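You operate a simulated robot arm through the tools that you are given. There is no shell and no other tool.

The job below is to be done with a simulated robot arm. You get a single attempt, and the scene is never put back.

TASK
Gauge the blue mat and top it up with rubber to about 20 mm.
Fine: a trip across and back lays 5 mm; brush it in with the red brush; gauge and brush back. Set down upright: blue depth gauge, red brush.

The check looks at the end state, three seconds after you hand in, the way a careful person would. Anything else that was tipped, shoved, dropped, spilled or broken makes it a failure.

THE ROBOT
A 7-joint arm with a three-finger gripper, fixed in place. Base frame: the origin is on the floor under the middle of its stand, x ahead of it, y to its left, z up; the work surface is at about z = 76. Units: cm, degrees, N and s.
It reaches about 134.2 cm from its shoulder. Its first joint turns from -166.0 to 166.0 degrees. Payload 2.69 kg.
The tool frame sits at the grasp point between the pads (the TCP): z along the fingers, y along the line on which they close. The tips reach 3 cm beyond it. The gripper opens to 12.8 cm; its body begins 11.7 cm behind the TCP.
Orientation is told as [roll, pitch, yaw] about the base's x, y, z axes, in that order, counted from this pose: with the fingers straight down and closing along the base's y, the tool's x points along the base's -x, its y along +y and its z along -z.

THE INTERFACE
- The arm moves only by the tool move_arm. Its argument "moves" is a list of rows, each an object of numbers (a shift or turn left out is 0, a gripper value left out holds the last): "tx", "ty", "tz": the shift along the tool's x, y, z in units of 25 mm (1.0 is 25 mm); "ax", "ay", "az": the turn, a rotation vector about the tool's x, y, z in units of 4 degrees (1.0 is 4 degrees). In form: [{"tx": .., "ty": .., "tz": .., "ax": .., "ay": .., "az": ..}, ...]. A call has 1 to 20 rows; each row shifts and turns the commanded pose from where the row before left it, along the tool's axes as they then stand. "grip" is the gripper command, from -1 (shut) to 1 (fully open), values between in proportion, set as the call begins (left out, the last holds). A call with a number of a shift or a turn outside -1 to 1 is refused whole. Rows are played at 5 a second. More than 5 cm and 8.6 degrees between two rows, or a gripper value outside its range, and nothing of the call is played. A pose out of reach is approached as far as the arm can. The call stops where the force on the tool passes 90 N (or 10 N more than at its start, if that is more) or the arm is blocked; 0.2 s more then pass. Each finger travels about 12.7 cm/s and halts on what it meets, pressing with about 22 N; the grip force reading is that of the motor and also rises with nothing between the fingers. The clock runs only during rows and for 0.2 s after the last one: add rows that do not move to give the fingers time. It gives the time, the measured TCP pose, the force on the tool (base axes), the opening and the grip force at its end, in the units of the frame above (readings bear some noise), with the torque about the TCP (base axes, N m) and any sound that the robot's microphone picked up.
- Cameras (640 x 400 px; columns grow to the right, rows downward): "scene" is fixed at [40.08, -65.07, 137.06]; the picture's right is [0.93, -0.37, 0.00], its down [-0.14, -0.35, -0.93] and it looks along [0.34, 0.86, -0.37] (base axes); focal length 320 px, centre (320, 200). "wrist" rides on the gripper at [5.8, 5.4, -13.1] in the tool frame; the picture's right is [-0.68, 0.74, 0.00], its down [-0.62, -0.57, -0.55] and it looks along [-0.40, -0.37, 0.84] (tool axes); focal length 234 px, centre (320, 200). There is no depth. A picture from a camera that has moved, and an enlarged one, comes with that camera's place and axes in the base frame and with its lens.
- grab_frame(camera): a new picture of that camera. It takes no simulated time.
- move_column(by): moves the trunk up (or, below 0, down) by that many cm; the arm rides with it, the base frame stays. It gives what a move gives, with no picture.
- enlarge(camera, box): a new picture of the part [left, top, right, bottom] of that camera's present view, enlarged. It takes no simulated time.
- hand_in(): hands the job in; it is judged then, once.

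Places have to be worked out from the pictures, the camera data and where the tool is seen. Open the gripper and draw the arm clear of the work before you hand the job in, unless the task says otherwise.

The tools are called after "Call:" as name(argument=value, ...) on one line, values as JSON. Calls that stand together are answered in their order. move_arm: Moves the arm, as the interface text tells. Its arguments: {"type":"object","properties":{"moves":{"type":"array","items":{"type":"object","properties":{"tx":{"type":"number"},"ty":{"type":"number"},"tz":{"type":"number"},"ax":{"type":"number"},"ay":{"type":"number"},"az":{"type":"number"}}}},"grip":{"type":"number"}},"required":["moves"]} The other tools are called the same way: move_column (by) moves the trunk up or down; grab_frame (camera) takes a picture; enlarge (camera, box) takes an enlarged picture of a part of a camera's view; hand_in () hands the job in.

At the start:

```text
time: 0.0
ee_pos: [59.06, 49.58, 114.15]
ee_rot: [0.0, 0.0, 0.0]
wrist_force: [0.3, -0.5, 0.4]
ft_torque: [0.0, 0.01, 0.01]
opening: 12.77
grip_force: 0.0
trunk travel left (down, up): [-15.0, 20.0]
```

scene: 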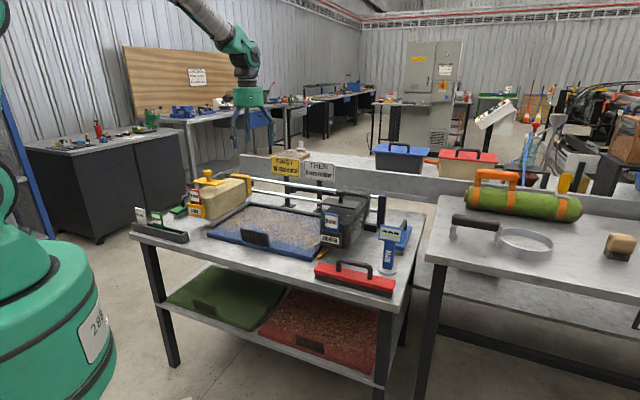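
wrist: 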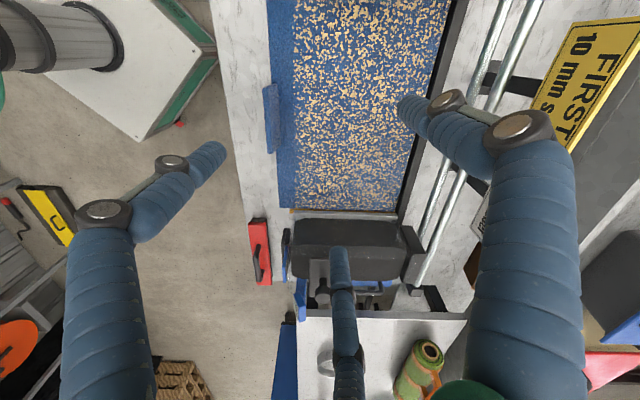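

I'll start by looking closely at the scene's labels and tools before moving anything.

Call:
enlarge(camera="scene", box=[120, 140, 440, 340])

Call:
enlarge(camera="scene", box=[180, 150, 260, 230])

Call:
enlarge(camera="scene", box=[300, 180, 430, 300])

Call:
enlarge(camera="scene", box=[260, 140, 350, 190])

Call:
enlarge(camera="scene", box=[120, 190, 220, 260])

Call:
enlarge(camera="wrist", box=[220, 0, 500, 200])

Call:
enlarge(camera="wrist", box=[220, 180, 500, 380])

```text
2.00 times, centred on (280, 240) of scene
camera zoom: at [40.08, -65.07, 137.06], right [0.93, -0.37, 0.0], down [-0.14, -0.35, -0.93], along [0.34, 0.86, -0.37], focal length 639 px, centre (400, 120)
```

zoom: 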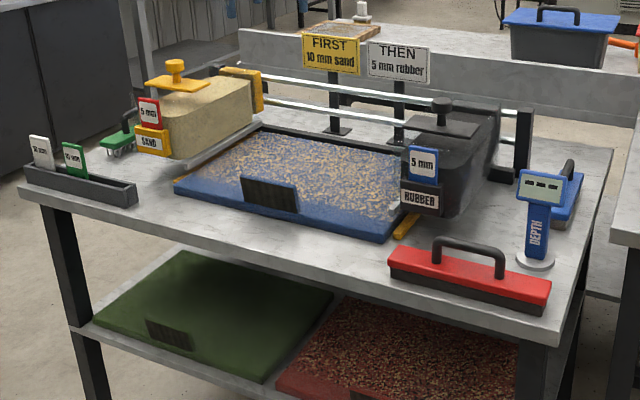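

```text
5.00 times, centred on (220, 190) of scene
camera zoom: at [40.08, -65.07, 137.06], right [0.93, -0.37, 0.0], down [-0.14, -0.35, -0.93], along [0.34, 0.86, -0.37], focal length 1598 px, centre (820, 250)
```

zoom: 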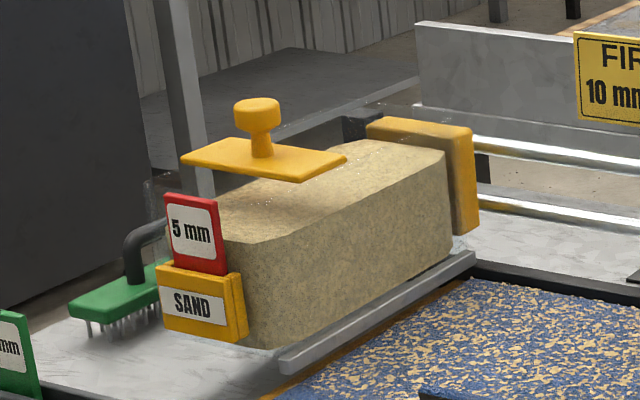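

```text
3.33 times, centred on (365, 240) of scene
camera zoom: at [40.08, -65.07, 137.06], right [0.93, -0.37, 0.0], down [-0.14, -0.35, -0.93], along [0.34, 0.86, -0.37], focal length 1065 px, centre (170, 67)
```

zoom: 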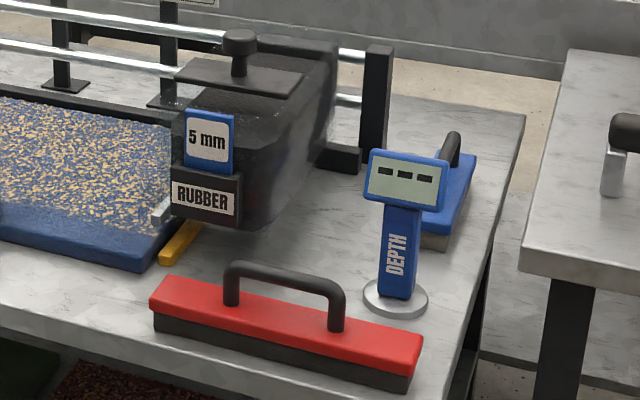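

```text
7.11 times, centred on (305, 165) of scene
camera zoom: at [40.08, -65.07, 137.06], right [0.93, -0.37, 0.0], down [-0.14, -0.35, -0.93], along [0.34, 0.86, -0.37], focal length 2273 px, centre (427, 449)
```

zoom: 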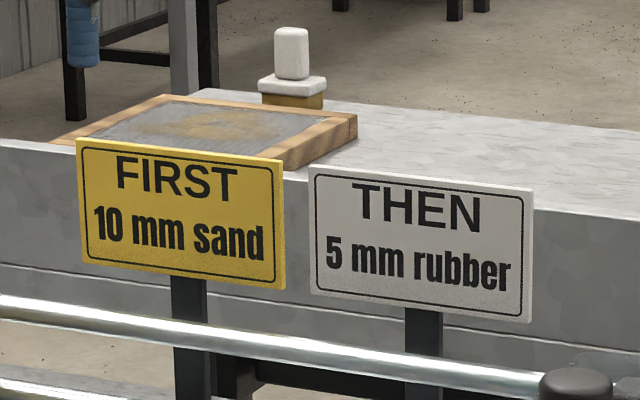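

```text
5.71 times, centred on (170, 225) of scene
camera zoom: at [40.08, -65.07, 137.06], right [0.93, -0.37, 0.0], down [-0.14, -0.35, -0.93], along [0.34, 0.86, -0.37], focal length 1826 px, centre (1177, 57)
```

zoom: 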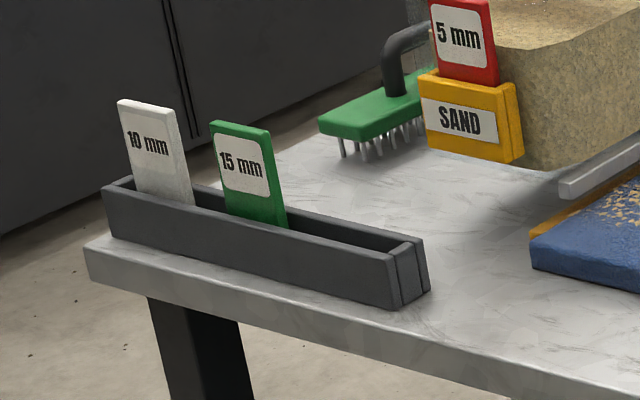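

```text
2.00 times, centred on (360, 100) of wrist
camera zoom: at [53.18, 55.04, 127.32], right [0.68, 0.74, 0.0], down [0.62, -0.57, 0.55], along [0.4, -0.37, -0.84], focal length 468 px, centre (240, 400)
```

zoom: 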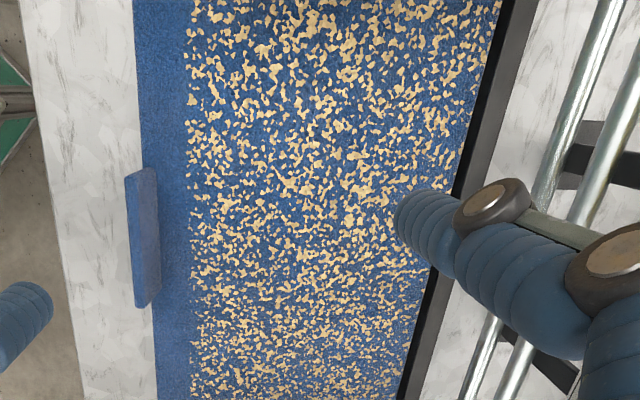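

```text
2.00 times, centred on (360, 280) of wrist
camera zoom: at [53.18, 55.04, 127.32], right [0.68, 0.74, 0.0], down [0.62, -0.57, 0.55], along [0.4, -0.37, -0.84], focal length 468 px, centre (240, 40)
```

zoom: 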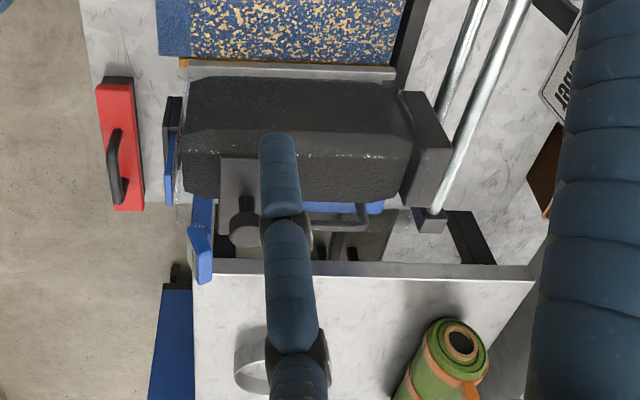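

The mat, hoppers, gauge and brushes are all on a table turned about 45° to the base. First I'll close the gripper in free air and look, to learn how the three fingers converge.

Call:
move_arm(moves=[{}, {}, {}, {}, {}, {}], grip=-0.4)

Call:
grab_frame(camera="wrist")

Call:
enlarge(camera="scene", box=[200, 60, 300, 160])

```text
time: 1.4
ee_pos: [59.0, 49.65, 114.16]
ee_rot: [0.0, 0.0, -0.1]
wrist_force: [-1.1, -0.3, 0.6]
ft_torque: [-0.02, 0.01, -0.01]
opening: 3.81
grip_force: 0.1
trunk travel left (down, up): [-15.0, 20.0]
```

```text
taken
camera wrist: at [53.18, 55.04, 127.32], right [0.68, 0.74, 0.0], down [0.62, -0.57, 0.55], along [0.4, -0.37, -0.84], focal length 234 px, centre (320, 200)
```

wrist: 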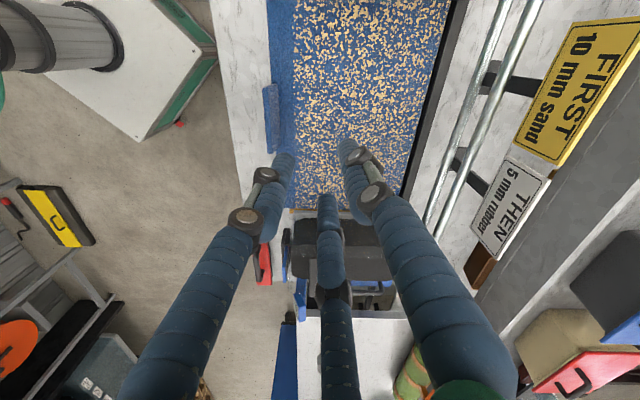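

```text
4.00 times, centred on (250, 110) of scene
camera zoom: at [40.08, -65.07, 137.06], right [0.93, -0.37, 0.0], down [-0.14, -0.35, -0.93], along [0.34, 0.86, -0.37], focal length 1278 px, centre (600, 560)
```

zoom: 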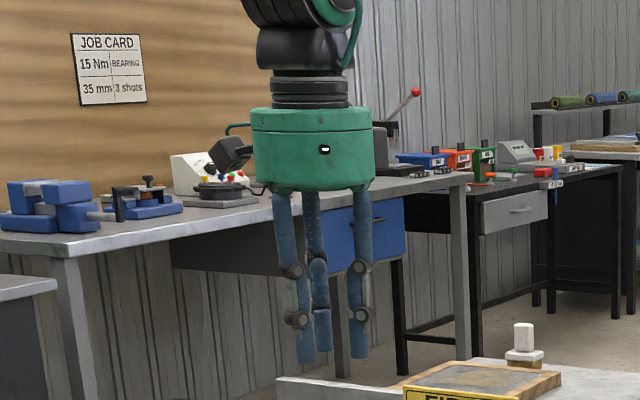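

The fingers are a three-jaw chuck (thumb at tool +y, two others at 120°). Now I'll zoom on the gauge, brush and rubber hopper for detailed geometry.

Call:
enlarge(camera="scene", box=[365, 215, 425, 285])

Call:
enlarge(camera="scene", box=[300, 250, 410, 320])

Call:
enlarge(camera="scene", box=[305, 180, 395, 260])

Call:
enlarge(camera="scene", box=[200, 190, 340, 270])

```text
5.71 times, centred on (395, 250) of scene
camera zoom: at [40.08, -65.07, 137.06], right [0.93, -0.37, 0.0], down [-0.14, -0.35, -0.93], along [0.34, 0.86, -0.37], focal length 1826 px, centre (-109, -86)
```

zoom: 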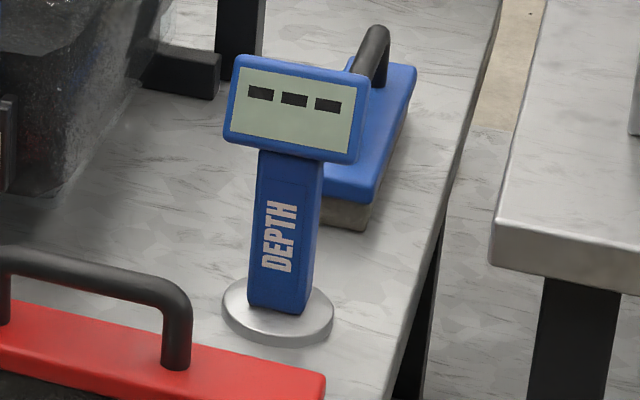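

```text
5.71 times, centred on (355, 285) of scene
camera zoom: at [40.08, -65.07, 137.06], right [0.93, -0.37, 0.0], down [-0.14, -0.35, -0.93], along [0.34, 0.86, -0.37], focal length 1826 px, centre (120, -286)
```

zoom: 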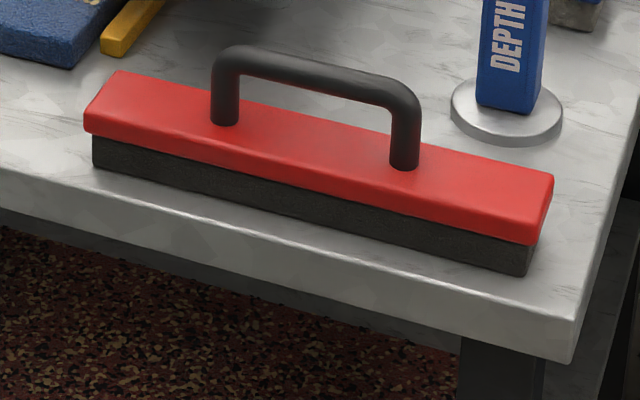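

```text
5.00 times, centred on (350, 220) of scene
camera zoom: at [40.08, -65.07, 137.06], right [0.93, -0.37, 0.0], down [-0.14, -0.35, -0.93], along [0.34, 0.86, -0.37], focal length 1598 px, centre (170, 100)
```

zoom: 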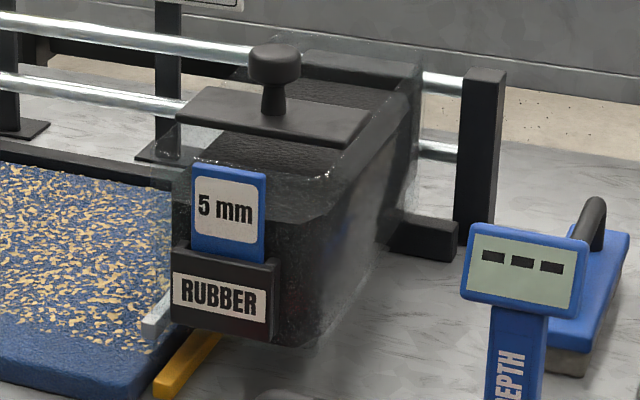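

```text
4.57 times, centred on (270, 230) of scene
camera zoom: at [40.08, -65.07, 137.06], right [0.93, -0.37, 0.0], down [-0.14, -0.35, -0.93], along [0.34, 0.86, -0.37], focal length 1461 px, centre (549, 63)
```

zoom: 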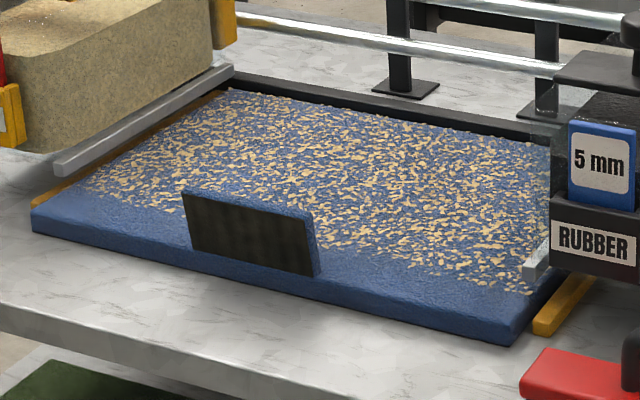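

The gauge, brush and mat are all squared to the table, with the display facing the robot side. I'll turn the gripper to yaw 45° (tool y along the table's length), then go over to look at the gauge end.

Call:
move_arm(moves=[{"az": -1}, {"az": -1}, {"az": -1}, {"az": -1}, {"az": -1}, {"az": -1}, {"az": -1}, {"az": -1}, {"az": -1}, {"az": -1}, {"az": -1}, {"az": -0.25}, {}], grip=1)

Call:
grab_frame(camera="wrist")

```text
time: 4.2
ee_pos: [58.98, 49.57, 114.29]
ee_rot: [0.0, 0.0, 45.0]
wrist_force: [-0.7, -0.4, -1.1]
ft_torque: [0.01, 0.01, 0.0]
opening: 12.83
grip_force: 0.1
trunk travel left (down, up): [-15.0, 20.0]
```

```text
taken
camera wrist: at [51.1, 49.33, 127.31], right [-0.04, 1.0, 0.0], down [0.84, 0.04, 0.55], along [0.55, 0.02, -0.84], focal length 234 px, centre (320, 200)
```

wrist: 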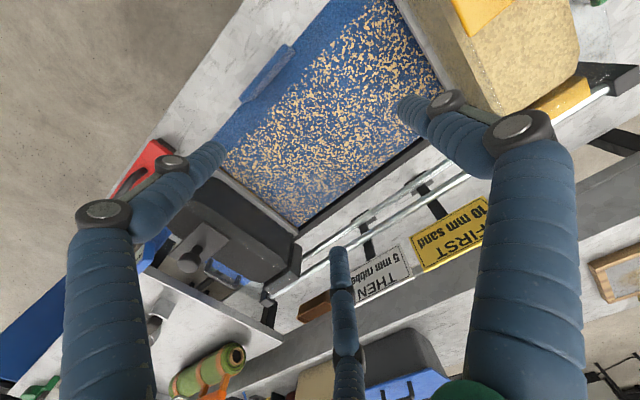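

Yaw confirmed. Now I shift right along the table and nearer to the robot to get the gauge and red brush in the wrist view.

Call:
move_arm(moves=[{"ty": -0.97, "tx": 0.45}, {"ty": -0.97, "tx": 0.45}, {"ty": -0.97, "tx": 0.45}, {"ty": -0.97, "tx": 0.45}, {"ty": -0.97, "tx": 0.45}, {"ty": -0.97, "tx": 0.45}, {"ty": -0.97, "tx": 0.45}, {"ty": -0.97, "tx": 0.45}, {"ty": -0.97, "tx": 0.45}, {"ty": -0.97, "tx": 0.45}, {"ty": -0.97, "tx": 0.45}, {"ty": -0.97, "tx": 0.45}, {"ty": -0.97, "tx": 0.45}, {"ty": -0.97, "tx": 0.45}, {"ty": -0.97, "tx": 0.45}, {"ty": -0.97, "tx": 0.45}])

Call:
grab_frame(camera="wrist")

Call:
grab_frame(camera="scene")

```text
time: 7.6
ee_pos: [73.75, 9.61, 114.1]
ee_rot: [0.0, 0.1, 44.9]
wrist_force: [0.7, -1.5, -0.7]
ft_torque: [0.01, 0.02, 0.04]
opening: 12.8
grip_force: 0.0
trunk travel left (down, up): [-15.0, 20.0]
```

```text
taken
camera wrist: at [65.73, 9.27, 127.34], right [-0.04, 1.0, 0.0], down [0.83, 0.04, 0.55], along [0.55, 0.02, -0.84], focal length 234 px, centre (320, 200)
```

wrist: 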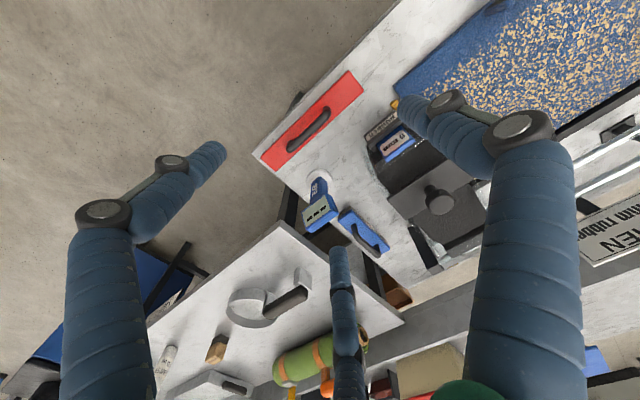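

```text
taken
```

scene: 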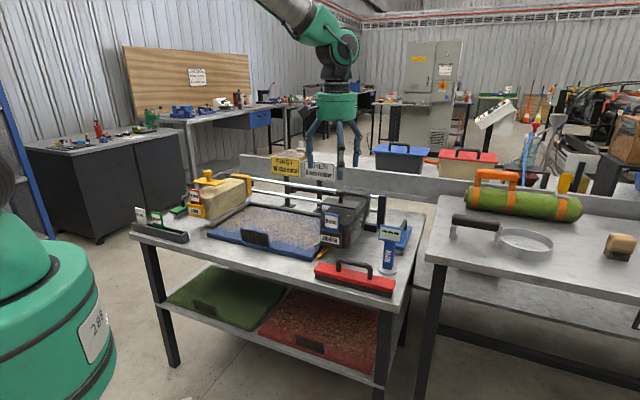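

Call:
enlarge(camera="wrist", box=[240, 50, 400, 270])

Call:
enlarge(camera="wrist", box=[340, 90, 500, 280])

Call:
enlarge(camera="wrist", box=[280, 160, 400, 260])

```text
1.82 times, centred on (320, 160) of wrist
camera zoom: at [65.73, 9.27, 127.34], right [-0.04, 1.0, 0.0], down [0.83, 0.04, 0.55], along [0.55, 0.02, -0.84], focal length 426 px, centre (320, 273)
```

zoom: 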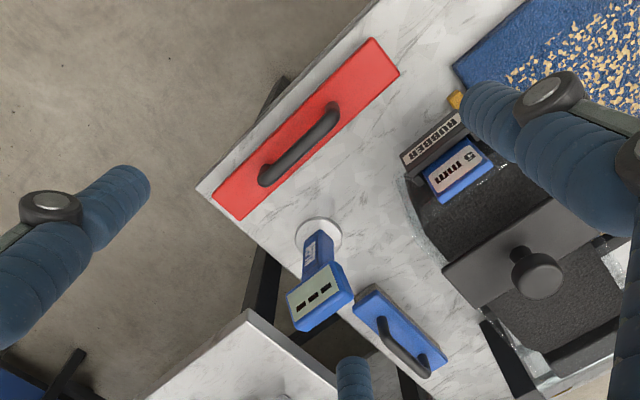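

```text
2.11 times, centred on (420, 185) of wrist
camera zoom: at [65.73, 9.27, 127.34], right [-0.04, 1.0, 0.0], down [0.83, 0.04, 0.55], along [0.55, 0.02, -0.84], focal length 493 px, centre (110, 232)
```

zoom: 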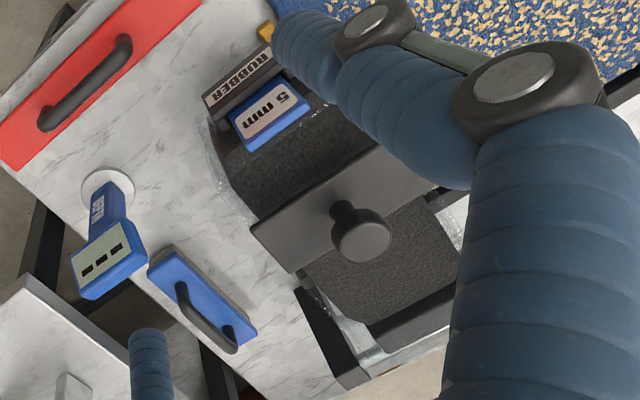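

```text
4.00 times, centred on (340, 210) of wrist
camera zoom: at [65.73, 9.27, 127.34], right [-0.04, 1.0, 0.0], down [0.83, 0.04, 0.55], along [0.55, 0.02, -0.84], focal length 937 px, centre (240, 160)
```

zoom: 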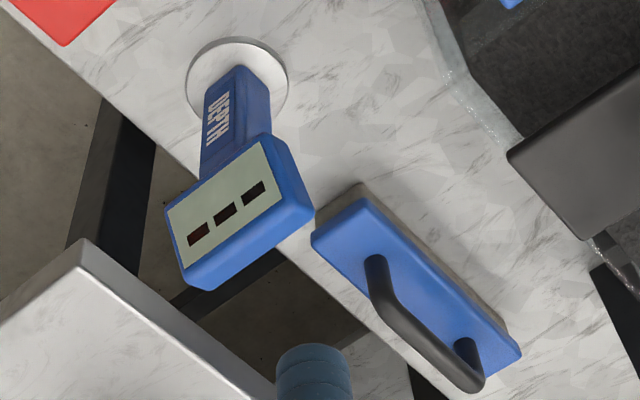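

The gauge head is a plate about 7 cm wide along the table, leaning back roughly 20°, near (93.5, 9.5) with z 87–92. I'll turn to yaw −45° so the thumb is behind the plate and the two fingers in front.

Call:
move_arm(moves=[{"az": 1}, {"az": 1}, {"az": 1}, {"az": 1}, {"az": 1}, {"az": 1}, {"az": 1}, {"az": 1}, {"az": 1}, {"az": 1}, {"az": 1}, {"az": 1}, {"az": 1}, {"az": 1}, {"az": 1}, {"az": 1}, {"az": 1}, {"az": 1}, {"az": 1}, {"az": 1}])

Call:
move_arm(moves=[{"az": 1}, {"az": 1}, {"az": 0.5}, {}])

Call:
grab_frame(camera="wrist")

```text
time: 11.8
ee_pos: [73.76, 9.51, 114.2]
ee_rot: [0.0, 0.0, -35.0]
wrist_force: [-0.3, 1.0, 0.2]
ft_torque: [0.01, -0.02, 0.02]
opening: 12.8
grip_force: 0.0
trunk travel left (down, up): [-15.0, 20.0]
```

```text
time: 12.8
ee_pos: [73.87, 9.56, 114.2]
ee_rot: [0.0, 0.1, -45.0]
wrist_force: [0.7, 0.0, 0.2]
ft_torque: [-0.01, 0.0, -0.01]
opening: 12.77
grip_force: 0.0
trunk travel left (down, up): [-15.0, 20.0]
```

```text
taken
camera wrist: at [73.4, 17.53, 127.34], right [1.0, 0.04, 0.0], down [0.04, -0.84, 0.55], along [0.02, -0.55, -0.84], focal length 234 px, centre (320, 200)
```

wrist: 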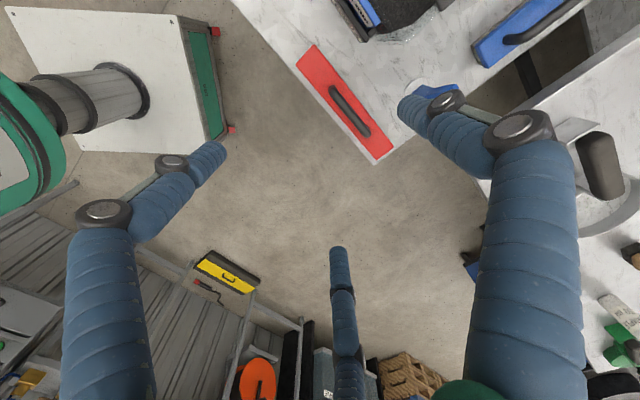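

Now I move over the gauge at the same height to see it from above.

Call:
move_arm(moves=[{"tx": -0.8, "ty": 0.82}, {"tx": -0.8, "ty": 0.82}, {"tx": -0.8, "ty": 0.82}, {"tx": -0.8, "ty": 0.82}, {"tx": -0.8, "ty": 0.82}, {"tx": -0.8, "ty": 0.82}, {"tx": -0.76, "ty": 0.85}, {}])

Call:
grab_frame(camera="wrist")

Call:
enlarge(camera="wrist", box=[240, 60, 400, 200])

Call:
grab_frame(camera="scene")

```text
time: 14.6
ee_pos: [93.81, 10.04, 113.97]
ee_rot: [-0.2, 0.0, -45.1]
wrist_force: [0.1, -0.5, -0.5]
ft_torque: [0.01, 0.02, 0.0]
opening: 12.81
grip_force: 0.0
trunk travel left (down, up): [-15.0, 20.0]
```

```text
taken
camera wrist: at [93.55, 17.98, 127.17], right [1.0, 0.04, 0.0], down [0.04, -0.84, 0.55], along [0.02, -0.55, -0.84], focal length 234 px, centre (320, 200)
```

wrist: 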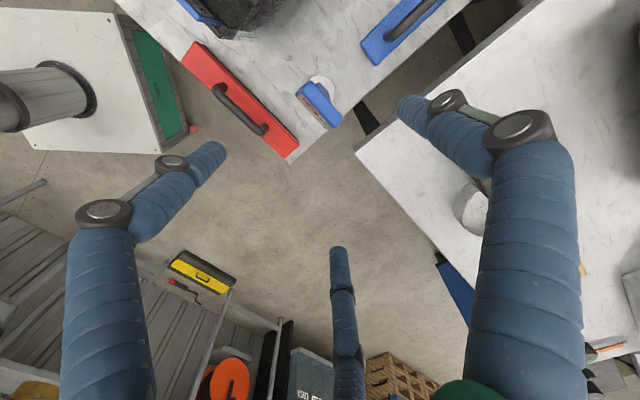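

```text
2.86 times, centred on (320, 130) of wrist
camera zoom: at [93.55, 17.98, 127.17], right [1.0, 0.04, 0.0], down [0.04, -0.84, 0.55], along [0.02, -0.55, -0.84], focal length 669 px, centre (320, 400)
```

zoom: 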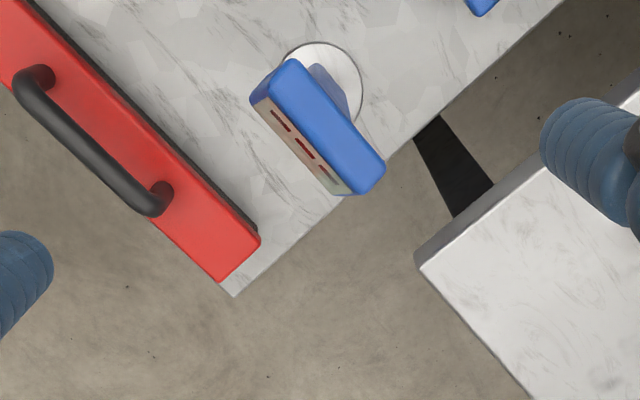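

```text
taken
```

scene: 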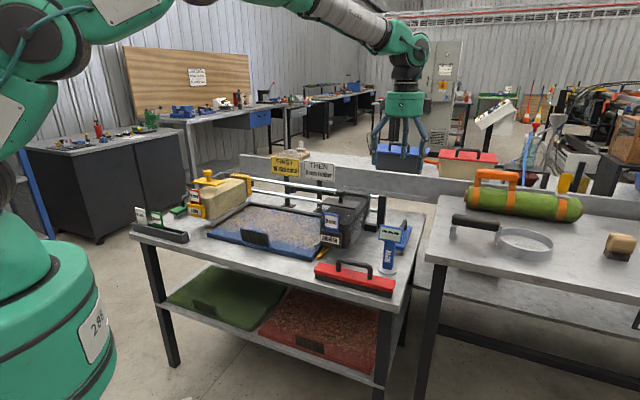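

From above, the head's top face is centred near (94.0, 11.0), ~2 cm thick and squared to the table, leaning about 17°. I'll tilt the tool 17° to match the plate and go to a pre-grasp point 12 cm up along it.

Call:
move_arm(moves=[{"ax": 0.85}, {"ax": 0.85}, {"ax": 0.85}, {"ax": 0.85}, {"ax": 0.85}, {"tx": 0.04, "ty": 0.52, "tz": 0.86}, {"tx": 0.04, "ty": 0.52, "tz": 0.86}, {"tx": 0.04, "ty": 0.52, "tz": 0.86}, {"tx": 0.04, "ty": 0.52, "tz": 0.86}, {"tx": 0.04, "ty": 0.52, "tz": 0.86}, {}])

Call:
grab_frame(camera="wrist")

Call:
enlarge(camera="scene", box=[340, 120, 460, 300])

```text
time: 17.0
ee_pos: [95.8, 12.54, 101.81]
ee_rot: [-17.0, 0.1, -45.0]
wrist_force: [1.0, -0.5, 0.3]
ft_torque: [0.0, 0.02, -0.01]
opening: 12.79
grip_force: 0.0
trunk travel left (down, up): [-15.0, 20.0]
```

```text
taken
camera wrist: at [97.97, 23.05, 112.86], right [0.98, 0.02, -0.22], down [0.17, -0.7, 0.69], along [-0.14, -0.71, -0.69], focal length 234 px, centre (320, 200)
```

wrist: 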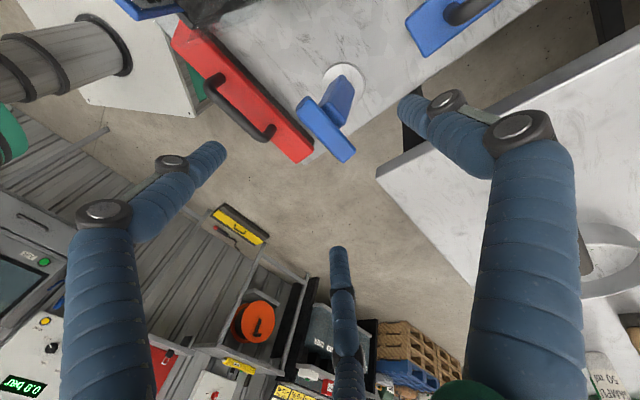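

```text
2.22 times, centred on (400, 210) of scene
camera zoom: at [40.08, -65.07, 137.06], right [0.93, -0.37, 0.0], down [-0.14, -0.35, -0.93], along [0.34, 0.86, -0.37], focal length 710 px, centre (142, 178)
```

zoom: 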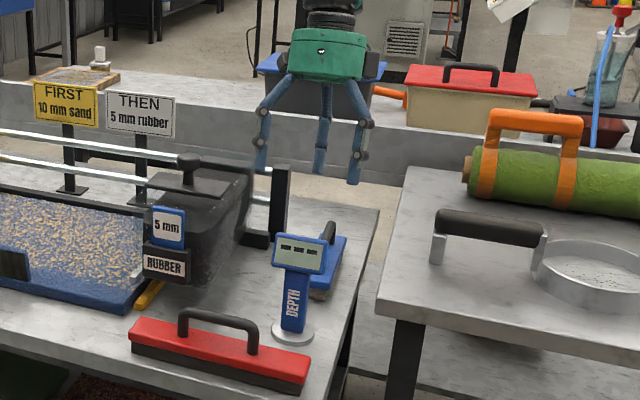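

Call:
enlarge(camera="wrist", box=[270, 40, 390, 180])

```text
2.86 times, centred on (330, 110) of wrist
camera zoom: at [97.97, 23.05, 112.86], right [0.98, 0.02, -0.22], down [0.17, -0.7, 0.69], along [-0.14, -0.71, -0.69], focal length 669 px, centre (291, 457)
```

zoom: 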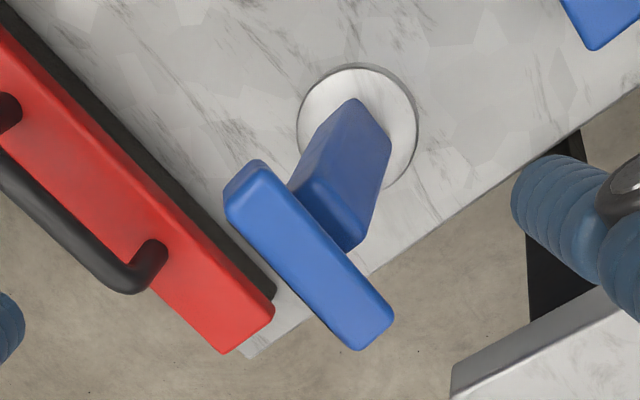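

The plate's mid-plane appears ~1.2 cm behind the tool axis, so I'll shift 0.6 cm back, 0.25 cm left and descend 8 cm along the tool axis, then look again.

Call:
move_arm(moves=[{"tx": 0.1, "ty": 0.24}, {"tz": 0.8}, {"tz": 0.8}, {"tz": 0.8}, {"tz": 0.8}, {}])

Call:
grab_frame(camera="wrist")

Call:
enlarge(camera="wrist", box=[250, 80, 390, 220])

Call:
enlarge(camera="scene", box=[350, 190, 430, 290])

```text
time: 18.4
ee_pos: [94.26, 11.46, 94.17]
ee_rot: [-17.0, 0.0, -45.0]
wrist_force: [-0.6, 0.1, -0.4]
ft_torque: [0.0, 0.03, 0.0]
opening: 12.79
grip_force: 0.1
trunk travel left (down, up): [-15.0, 20.0]
```

```text
taken
camera wrist: at [96.54, 21.96, 105.18], right [0.98, 0.02, -0.22], down [0.17, -0.7, 0.69], along [-0.14, -0.71, -0.69], focal length 234 px, centre (320, 200)
```

wrist: 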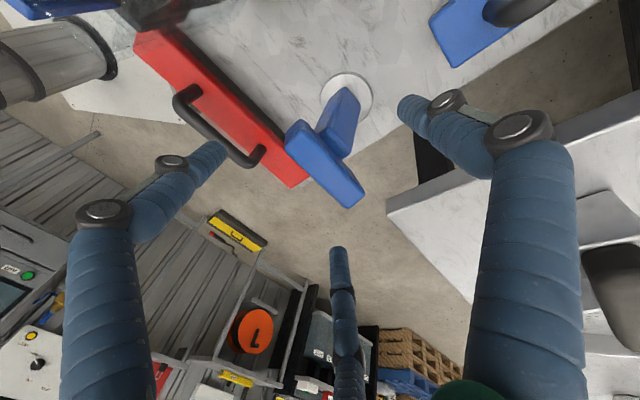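

```text
2.86 times, centred on (320, 150) of wrist
camera zoom: at [96.54, 21.96, 105.18], right [0.98, 0.02, -0.22], down [0.17, -0.7, 0.69], along [-0.14, -0.71, -0.69], focal length 669 px, centre (320, 343)
```

zoom: 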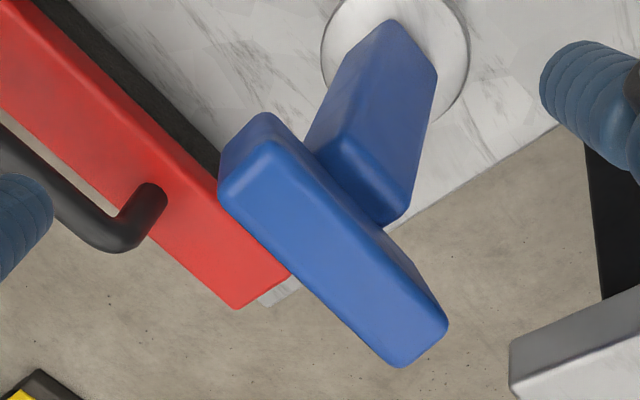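

```text
4.00 times, centred on (390, 240) of scene
camera zoom: at [40.08, -65.07, 137.06], right [0.93, -0.37, 0.0], down [-0.14, -0.35, -0.93], along [0.34, 0.86, -0.37], focal length 1278 px, centre (40, 40)
```

zoom: 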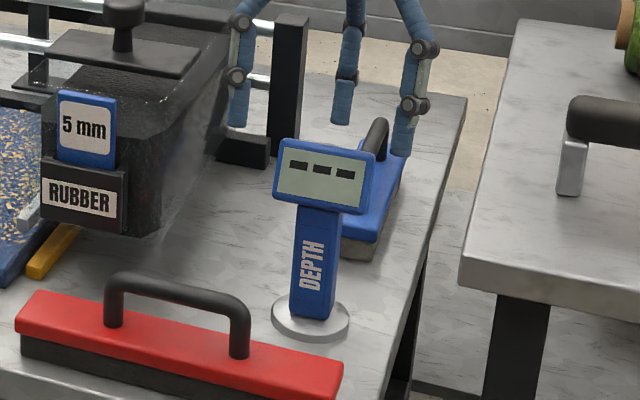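

In the tool frame the plate now spans x −3.5…3.2 and y −0.35…1.5, centred for a balanced three-finger squeeze. I'll descend another 3.6 cm so the tips stay on the plate and check before closing.

Call:
move_arm(moves=[{"tz": 0.5}, {"tz": 0.5}, {"tz": 0.44}, {}])

Call:
enlarge(camera="wrist", box=[200, 80, 420, 260])

Call:
enlarge(camera="scene", box=[350, 190, 430, 290])

```text
time: 19.4
ee_pos: [93.59, 10.71, 90.67]
ee_rot: [-17.1, 0.0, -45.0]
wrist_force: [-0.1, 0.2, 0.3]
ft_torque: [0.0, -0.03, 0.02]
opening: 12.8
grip_force: 0.1
trunk travel left (down, up): [-15.0, 20.0]
```

```text
2.22 times, centred on (310, 170) of wrist
camera zoom: at [95.78, 21.28, 101.64], right [0.98, 0.02, -0.22], down [0.17, -0.7, 0.69], along [-0.14, -0.71, -0.69], focal length 520 px, centre (342, 267)
```

zoom: 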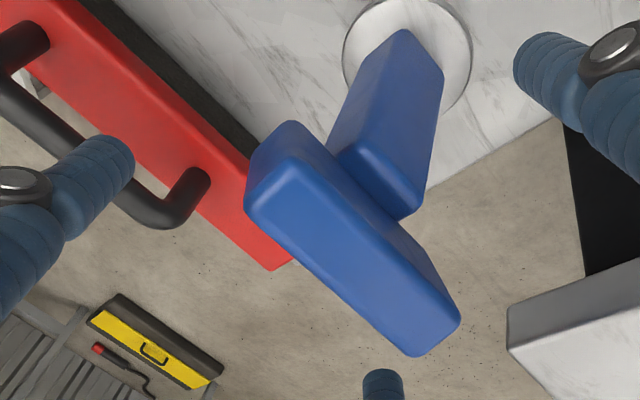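

```text
4.00 times, centred on (390, 240) of scene
camera zoom: at [40.08, -65.07, 137.06], right [0.93, -0.37, 0.0], down [-0.14, -0.35, -0.93], along [0.34, 0.86, -0.37], focal length 1278 px, centre (40, 40)
```

zoom: 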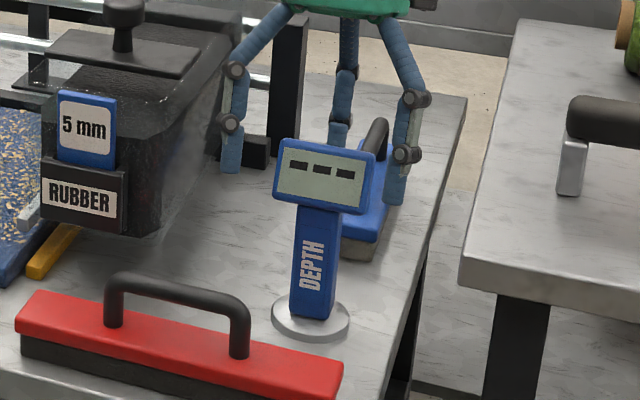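

The fingers straddle the head cleanly. I'll close gently to about 4.5 cm first, then to the grip.

Call:
move_arm(moves=[{}, {}, {}, {}], grip=-0.35)

Call:
enlarge(camera="wrist", box=[200, 80, 420, 260])

Call:
enlarge(camera="scene", box=[350, 190, 430, 290])

```text
time: 20.4
ee_pos: [93.64, 10.68, 90.76]
ee_rot: [-16.9, 0.0, -45.0]
wrist_force: [1.5, -1.9, 4.7]
ft_torque: [-0.26, -0.55, -0.08]
opening: 4.3
grip_force: 22.6
trunk travel left (down, up): [-15.0, 20.0]
```

```text
2.22 times, centred on (310, 170) of wrist
camera zoom: at [95.79, 21.26, 101.71], right [0.98, 0.02, -0.21], down [0.17, -0.7, 0.69], along [-0.14, -0.71, -0.69], focal length 520 px, centre (342, 267)
```

zoom: 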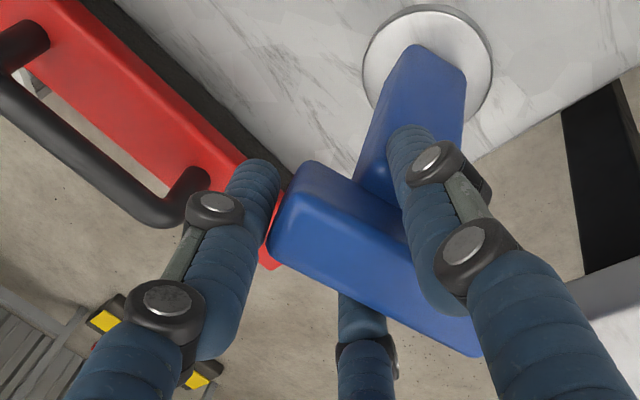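

```text
4.00 times, centred on (390, 240) of scene
camera zoom: at [40.08, -65.07, 137.06], right [0.93, -0.37, 0.0], down [-0.14, -0.35, -0.93], along [0.34, 0.86, -0.37], focal length 1278 px, centre (40, 40)
```

zoom: 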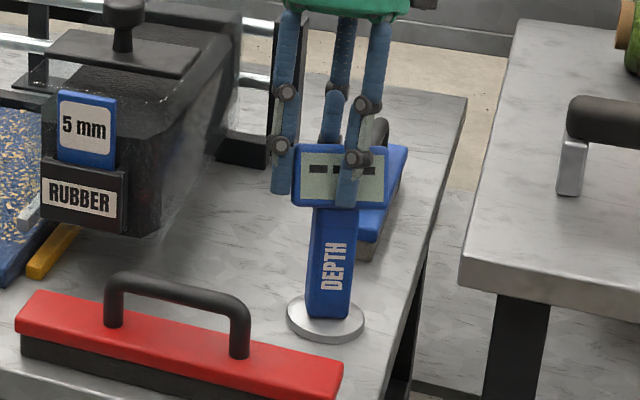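

The thumb met the neck first and the left finger rode the plate's corner, shifting the gauge about 1.2 cm right and turning it slightly; it's still upright. I'll open, and re-grasp with the thumb in front and the two fingers straddling the neck at the back.

Call:
move_arm(moves=[{}, {}, {}, {}, {}], grip=1)

Call:
enlarge(camera="wrist", box=[200, 80, 420, 260])

Call:
enlarge(camera="scene", box=[350, 190, 430, 290])

```text
time: 21.6
ee_pos: [93.71, 10.79, 90.62]
ee_rot: [-17.0, 0.0, -45.0]
wrist_force: [-0.2, -0.1, -0.6]
ft_torque: [0.07, 0.0, 0.02]
opening: 12.83
grip_force: 0.1
trunk travel left (down, up): [-15.0, 20.0]
```

```text
2.22 times, centred on (310, 170) of wrist
camera zoom: at [95.77, 21.28, 101.64], right [0.98, 0.02, -0.22], down [0.17, -0.7, 0.69], along [-0.14, -0.71, -0.69], focal length 520 px, centre (342, 267)
```

zoom: 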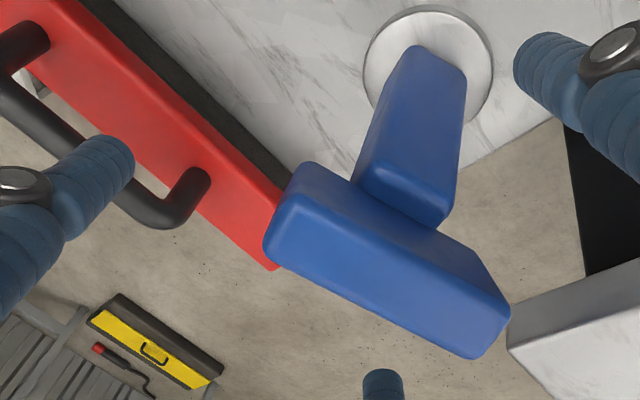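

```text
4.00 times, centred on (390, 240) of scene
camera zoom: at [40.08, -65.07, 137.06], right [0.93, -0.37, 0.0], down [-0.14, -0.35, -0.93], along [0.34, 0.86, -0.37], focal length 1278 px, centre (40, 40)
```

zoom: 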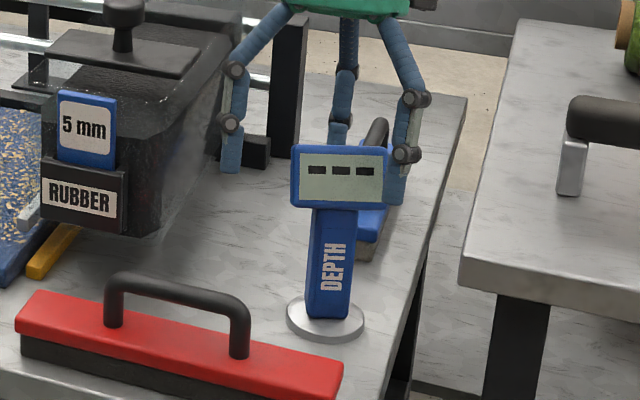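

The gauge is standing, shifted about 1 cm right and turned ~14° towards the scene camera. I'll back out along the tool axis, then level and turn the tool.

Call:
move_arm(moves=[{"tz": -0.8}, {"tz": -0.8}, {"tz": -0.8}, {"tz": -0.8}, {"tz": -0.8}, {"tz": -0.8}, {"tz": -0.8, "ax": -0.85}, {"tz": -0.8, "ax": -0.85}, {"ax": -0.85}, {"ax": -0.85}, {"ax": -0.85}, {}])

Call:
move_arm(moves=[{"az": -1}, {"az": -1}, {"az": -1}, {"az": -1}, {"az": -1}, {"az": -1}, {"az": -1}, {"az": -1}, {"az": -1}, {"az": -1}, {"az": -1}, {"az": -1}, {"az": -1}, {"az": -1}, {"az": -1}, {"az": -1}, {"az": -1}, {"az": -1}, {"az": -1}, {"az": -1}])

Call:
move_arm(moves=[{"az": -1}, {"az": -1}, {"az": -1}, {"az": -1}, {"az": -1}, {"az": -1}, {"az": -1}, {"az": -1}, {"az": -1}, {"az": -1}, {"az": -1}, {"az": -1}, {"az": -1}, {"az": -1}, {"az": -1}, {"az": -1}, {"az": -1}, {"az": -1}, {"az": -1}, {"az": -1}])

Call:
move_arm(moves=[{"az": -1}, {"az": -1}, {"az": -1}, {"az": -1}, {"az": -1}, {"az": -1}, {"az": -1}, {"az": -1}, {"az": -0.6}, {}])

Call:
grab_frame(camera="wrist")

```text
time: 24.2
ee_pos: [96.61, 13.81, 106.09]
ee_rot: [-0.1, 0.1, -45.0]
wrist_force: [0.2, 0.1, 1.0]
ft_torque: [-0.01, -0.05, -0.02]
opening: 12.78
grip_force: 0.2
trunk travel left (down, up): [-15.0, 20.0]
```

```text
time: 28.4
ee_pos: [96.74, 13.93, 106.04]
ee_rot: [0.0, 0.1, 35.2]
wrist_force: [-0.6, 0.4, 0.4]
ft_torque: [0.0, 0.0, 0.0]
opening: 12.8
grip_force: 0.0
trunk travel left (down, up): [-15.0, 20.0]
```

```text
time: 32.6
ee_pos: [96.67, 13.91, 106.07]
ee_rot: [0.0, 0.0, 115.1]
wrist_force: [0.5, 0.5, 0.0]
ft_torque: [-0.02, 0.0, 0.04]
opening: 12.79
grip_force: 0.1
trunk travel left (down, up): [-15.0, 20.0]
```

```text
time: 34.8
ee_pos: [96.64, 13.89, 106.21]
ee_rot: [0.1, 0.0, 149.5]
wrist_force: [-1.2, -1.3, 0.0]
ft_torque: [-0.01, 0.01, 0.02]
opening: 12.8
grip_force: 0.1
trunk travel left (down, up): [-15.0, 20.0]
```

```text
taken
camera wrist: at [98.93, 6.34, 119.28], right [-0.96, -0.29, 0.0], down [-0.24, 0.8, 0.55], along [-0.16, 0.52, -0.84], focal length 234 px, centre (320, 200)
```

wrist: 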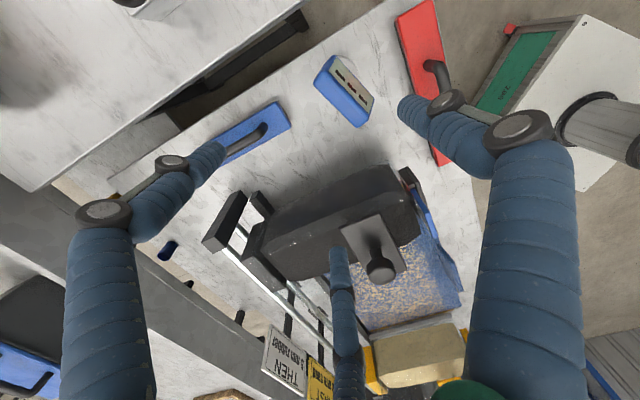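

Yaw 149.5° reached. I'll zoom onto the gauge to fix its pose in this view.

Call:
enlarge(camera="wrist", box=[290, 30, 400, 140])

Call:
enlarge(camera="wrist", box=[200, 140, 500, 400])

```text
3.64 times, centred on (345, 85) of wrist
camera zoom: at [98.93, 6.34, 119.28], right [-0.96, -0.29, 0.0], down [-0.24, 0.8, 0.55], along [-0.16, 0.52, -0.84], focal length 852 px, centre (229, 618)
```

zoom: 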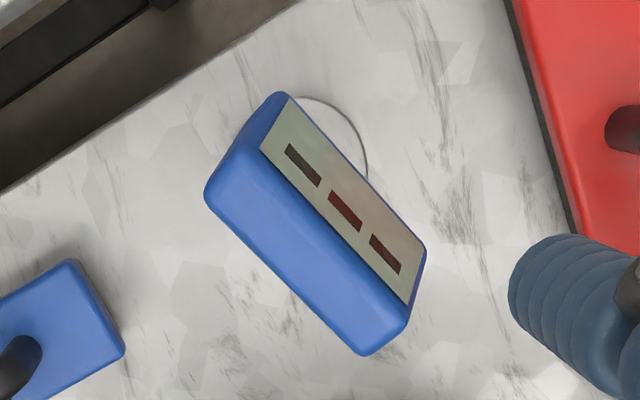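

```text
1.54 times, centred on (350, 270) of wrist
camera zoom: at [98.93, 6.34, 119.28], right [-0.96, -0.29, 0.0], down [-0.24, 0.8, 0.55], along [-0.16, 0.52, -0.84], focal length 360 px, centre (274, 92)
```

zoom: 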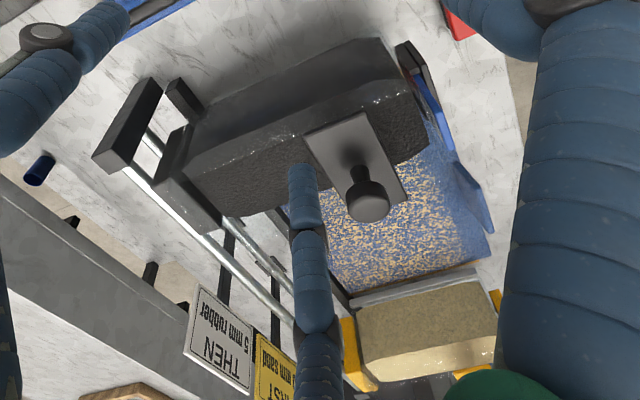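

The gauge is turned about 18° from its original heading (needs tool yaw ≈153.5°), top centre near (95.2, 10.4, 91.6). I'll trim the yaw, tilt −17° and go to a pre-grasp point above it.

Call:
move_arm(moves=[{"az": -1}, {"ax": -0.85}, {"ax": -0.85}, {"ax": -0.85}, {"ax": -0.85}, {"ax": -0.85}, {"tx": 0.02, "ty": -0.098, "tz": 0.662}, {"tx": 0.02, "ty": -0.098, "tz": 0.662}, {"tx": 0.02, "ty": -0.098, "tz": 0.662}, {"tx": 0.02, "ty": -0.098, "tz": 0.662}, {"tx": 0.02, "ty": -0.098, "tz": 0.662}, {}])

Call:
grab_frame(camera="wrist")

Call:
enlarge(camera="wrist", box=[250, 60, 410, 220])

Call:
enlarge(camera="scene", box=[350, 170, 440, 290])

```text
time: 37.4
ee_pos: [96.25, 12.71, 97.81]
ee_rot: [16.9, 0.0, 153.4]
wrist_force: [-0.4, -0.4, -0.6]
ft_torque: [-0.01, 0.06, 0.01]
opening: 12.79
grip_force: 0.1
trunk travel left (down, up): [-15.0, 20.0]
```

```text
taken
camera wrist: at [100.91, 9.05, 111.88], right [-0.92, -0.33, 0.22], down [-0.24, 0.9, 0.36], along [-0.31, 0.28, -0.91], focal length 234 px, centre (320, 200)
```

wrist: 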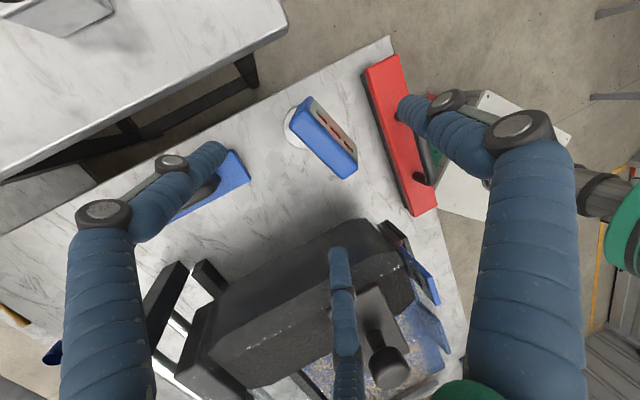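

```text
2.50 times, centred on (330, 140) of wrist
camera zoom: at [100.91, 9.05, 111.88], right [-0.92, -0.33, 0.22], down [-0.24, 0.9, 0.36], along [-0.31, 0.28, -0.91], focal length 585 px, centre (295, 350)
```

zoom: 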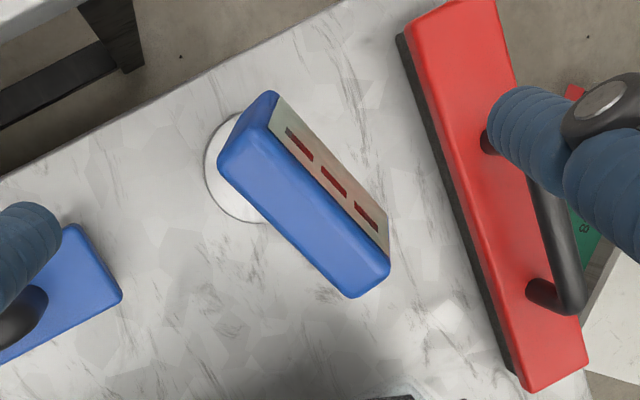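

```text
3.33 times, centred on (395, 230) of scene
camera zoom: at [40.08, -65.07, 137.06], right [0.93, -0.37, 0.0], down [-0.14, -0.35, -0.93], along [0.34, 0.86, -0.37], focal length 1065 px, centre (70, 100)
```

zoom: 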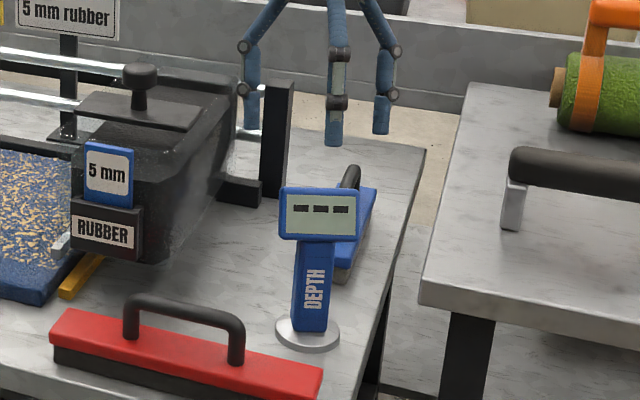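

Aligned: in the tool frame the plate spans x ±3.4, y −0.25…1.75. I'll tilt 2.4° more to match the face, then descend 9 cm along the tool axis and check before closing.

Call:
move_arm(moves=[{"ax": -0.6}, {"tz": 0.6}, {"tz": 0.6}, {"tz": 0.6}, {"tz": 0.6}, {"tz": 0.6}, {"tz": 0.6}, {}])

Call:
enlarge(camera="wrist", box=[210, 80, 430, 280])

Call:
enlarge(camera="scene", box=[350, 190, 430, 290])

```text
time: 39.2
ee_pos: [94.97, 9.89, 89.18]
ee_rot: [19.4, 0.0, 153.3]
wrist_force: [0.3, -0.1, 0.2]
ft_torque: [0.0, 0.01, -0.01]
opening: 12.81
grip_force: 0.1
trunk travel left (down, up): [-15.0, 20.0]
```

```text
2.00 times, centred on (320, 180) of wrist
camera zoom: at [99.85, 6.71, 103.37], right [-0.92, -0.32, 0.24], down [-0.23, 0.92, 0.33], along [-0.33, 0.25, -0.91], focal length 468 px, centre (320, 240)
```

zoom: 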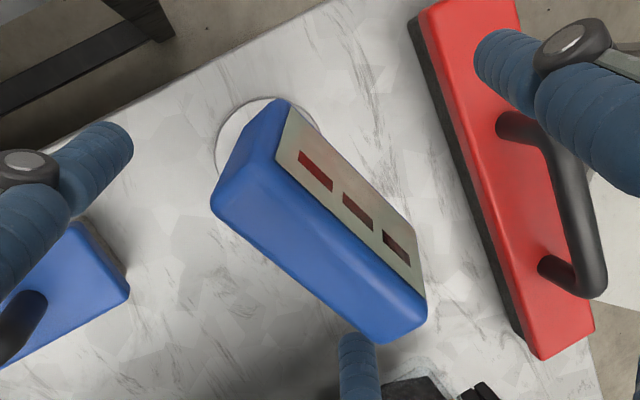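

```text
4.00 times, centred on (390, 240) of scene
camera zoom: at [40.08, -65.07, 137.06], right [0.93, -0.37, 0.0], down [-0.14, -0.35, -0.93], along [0.34, 0.86, -0.37], focal length 1278 px, centre (40, 40)
```

zoom: 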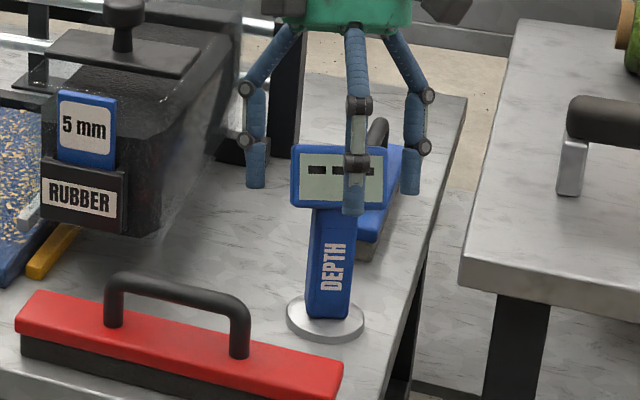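

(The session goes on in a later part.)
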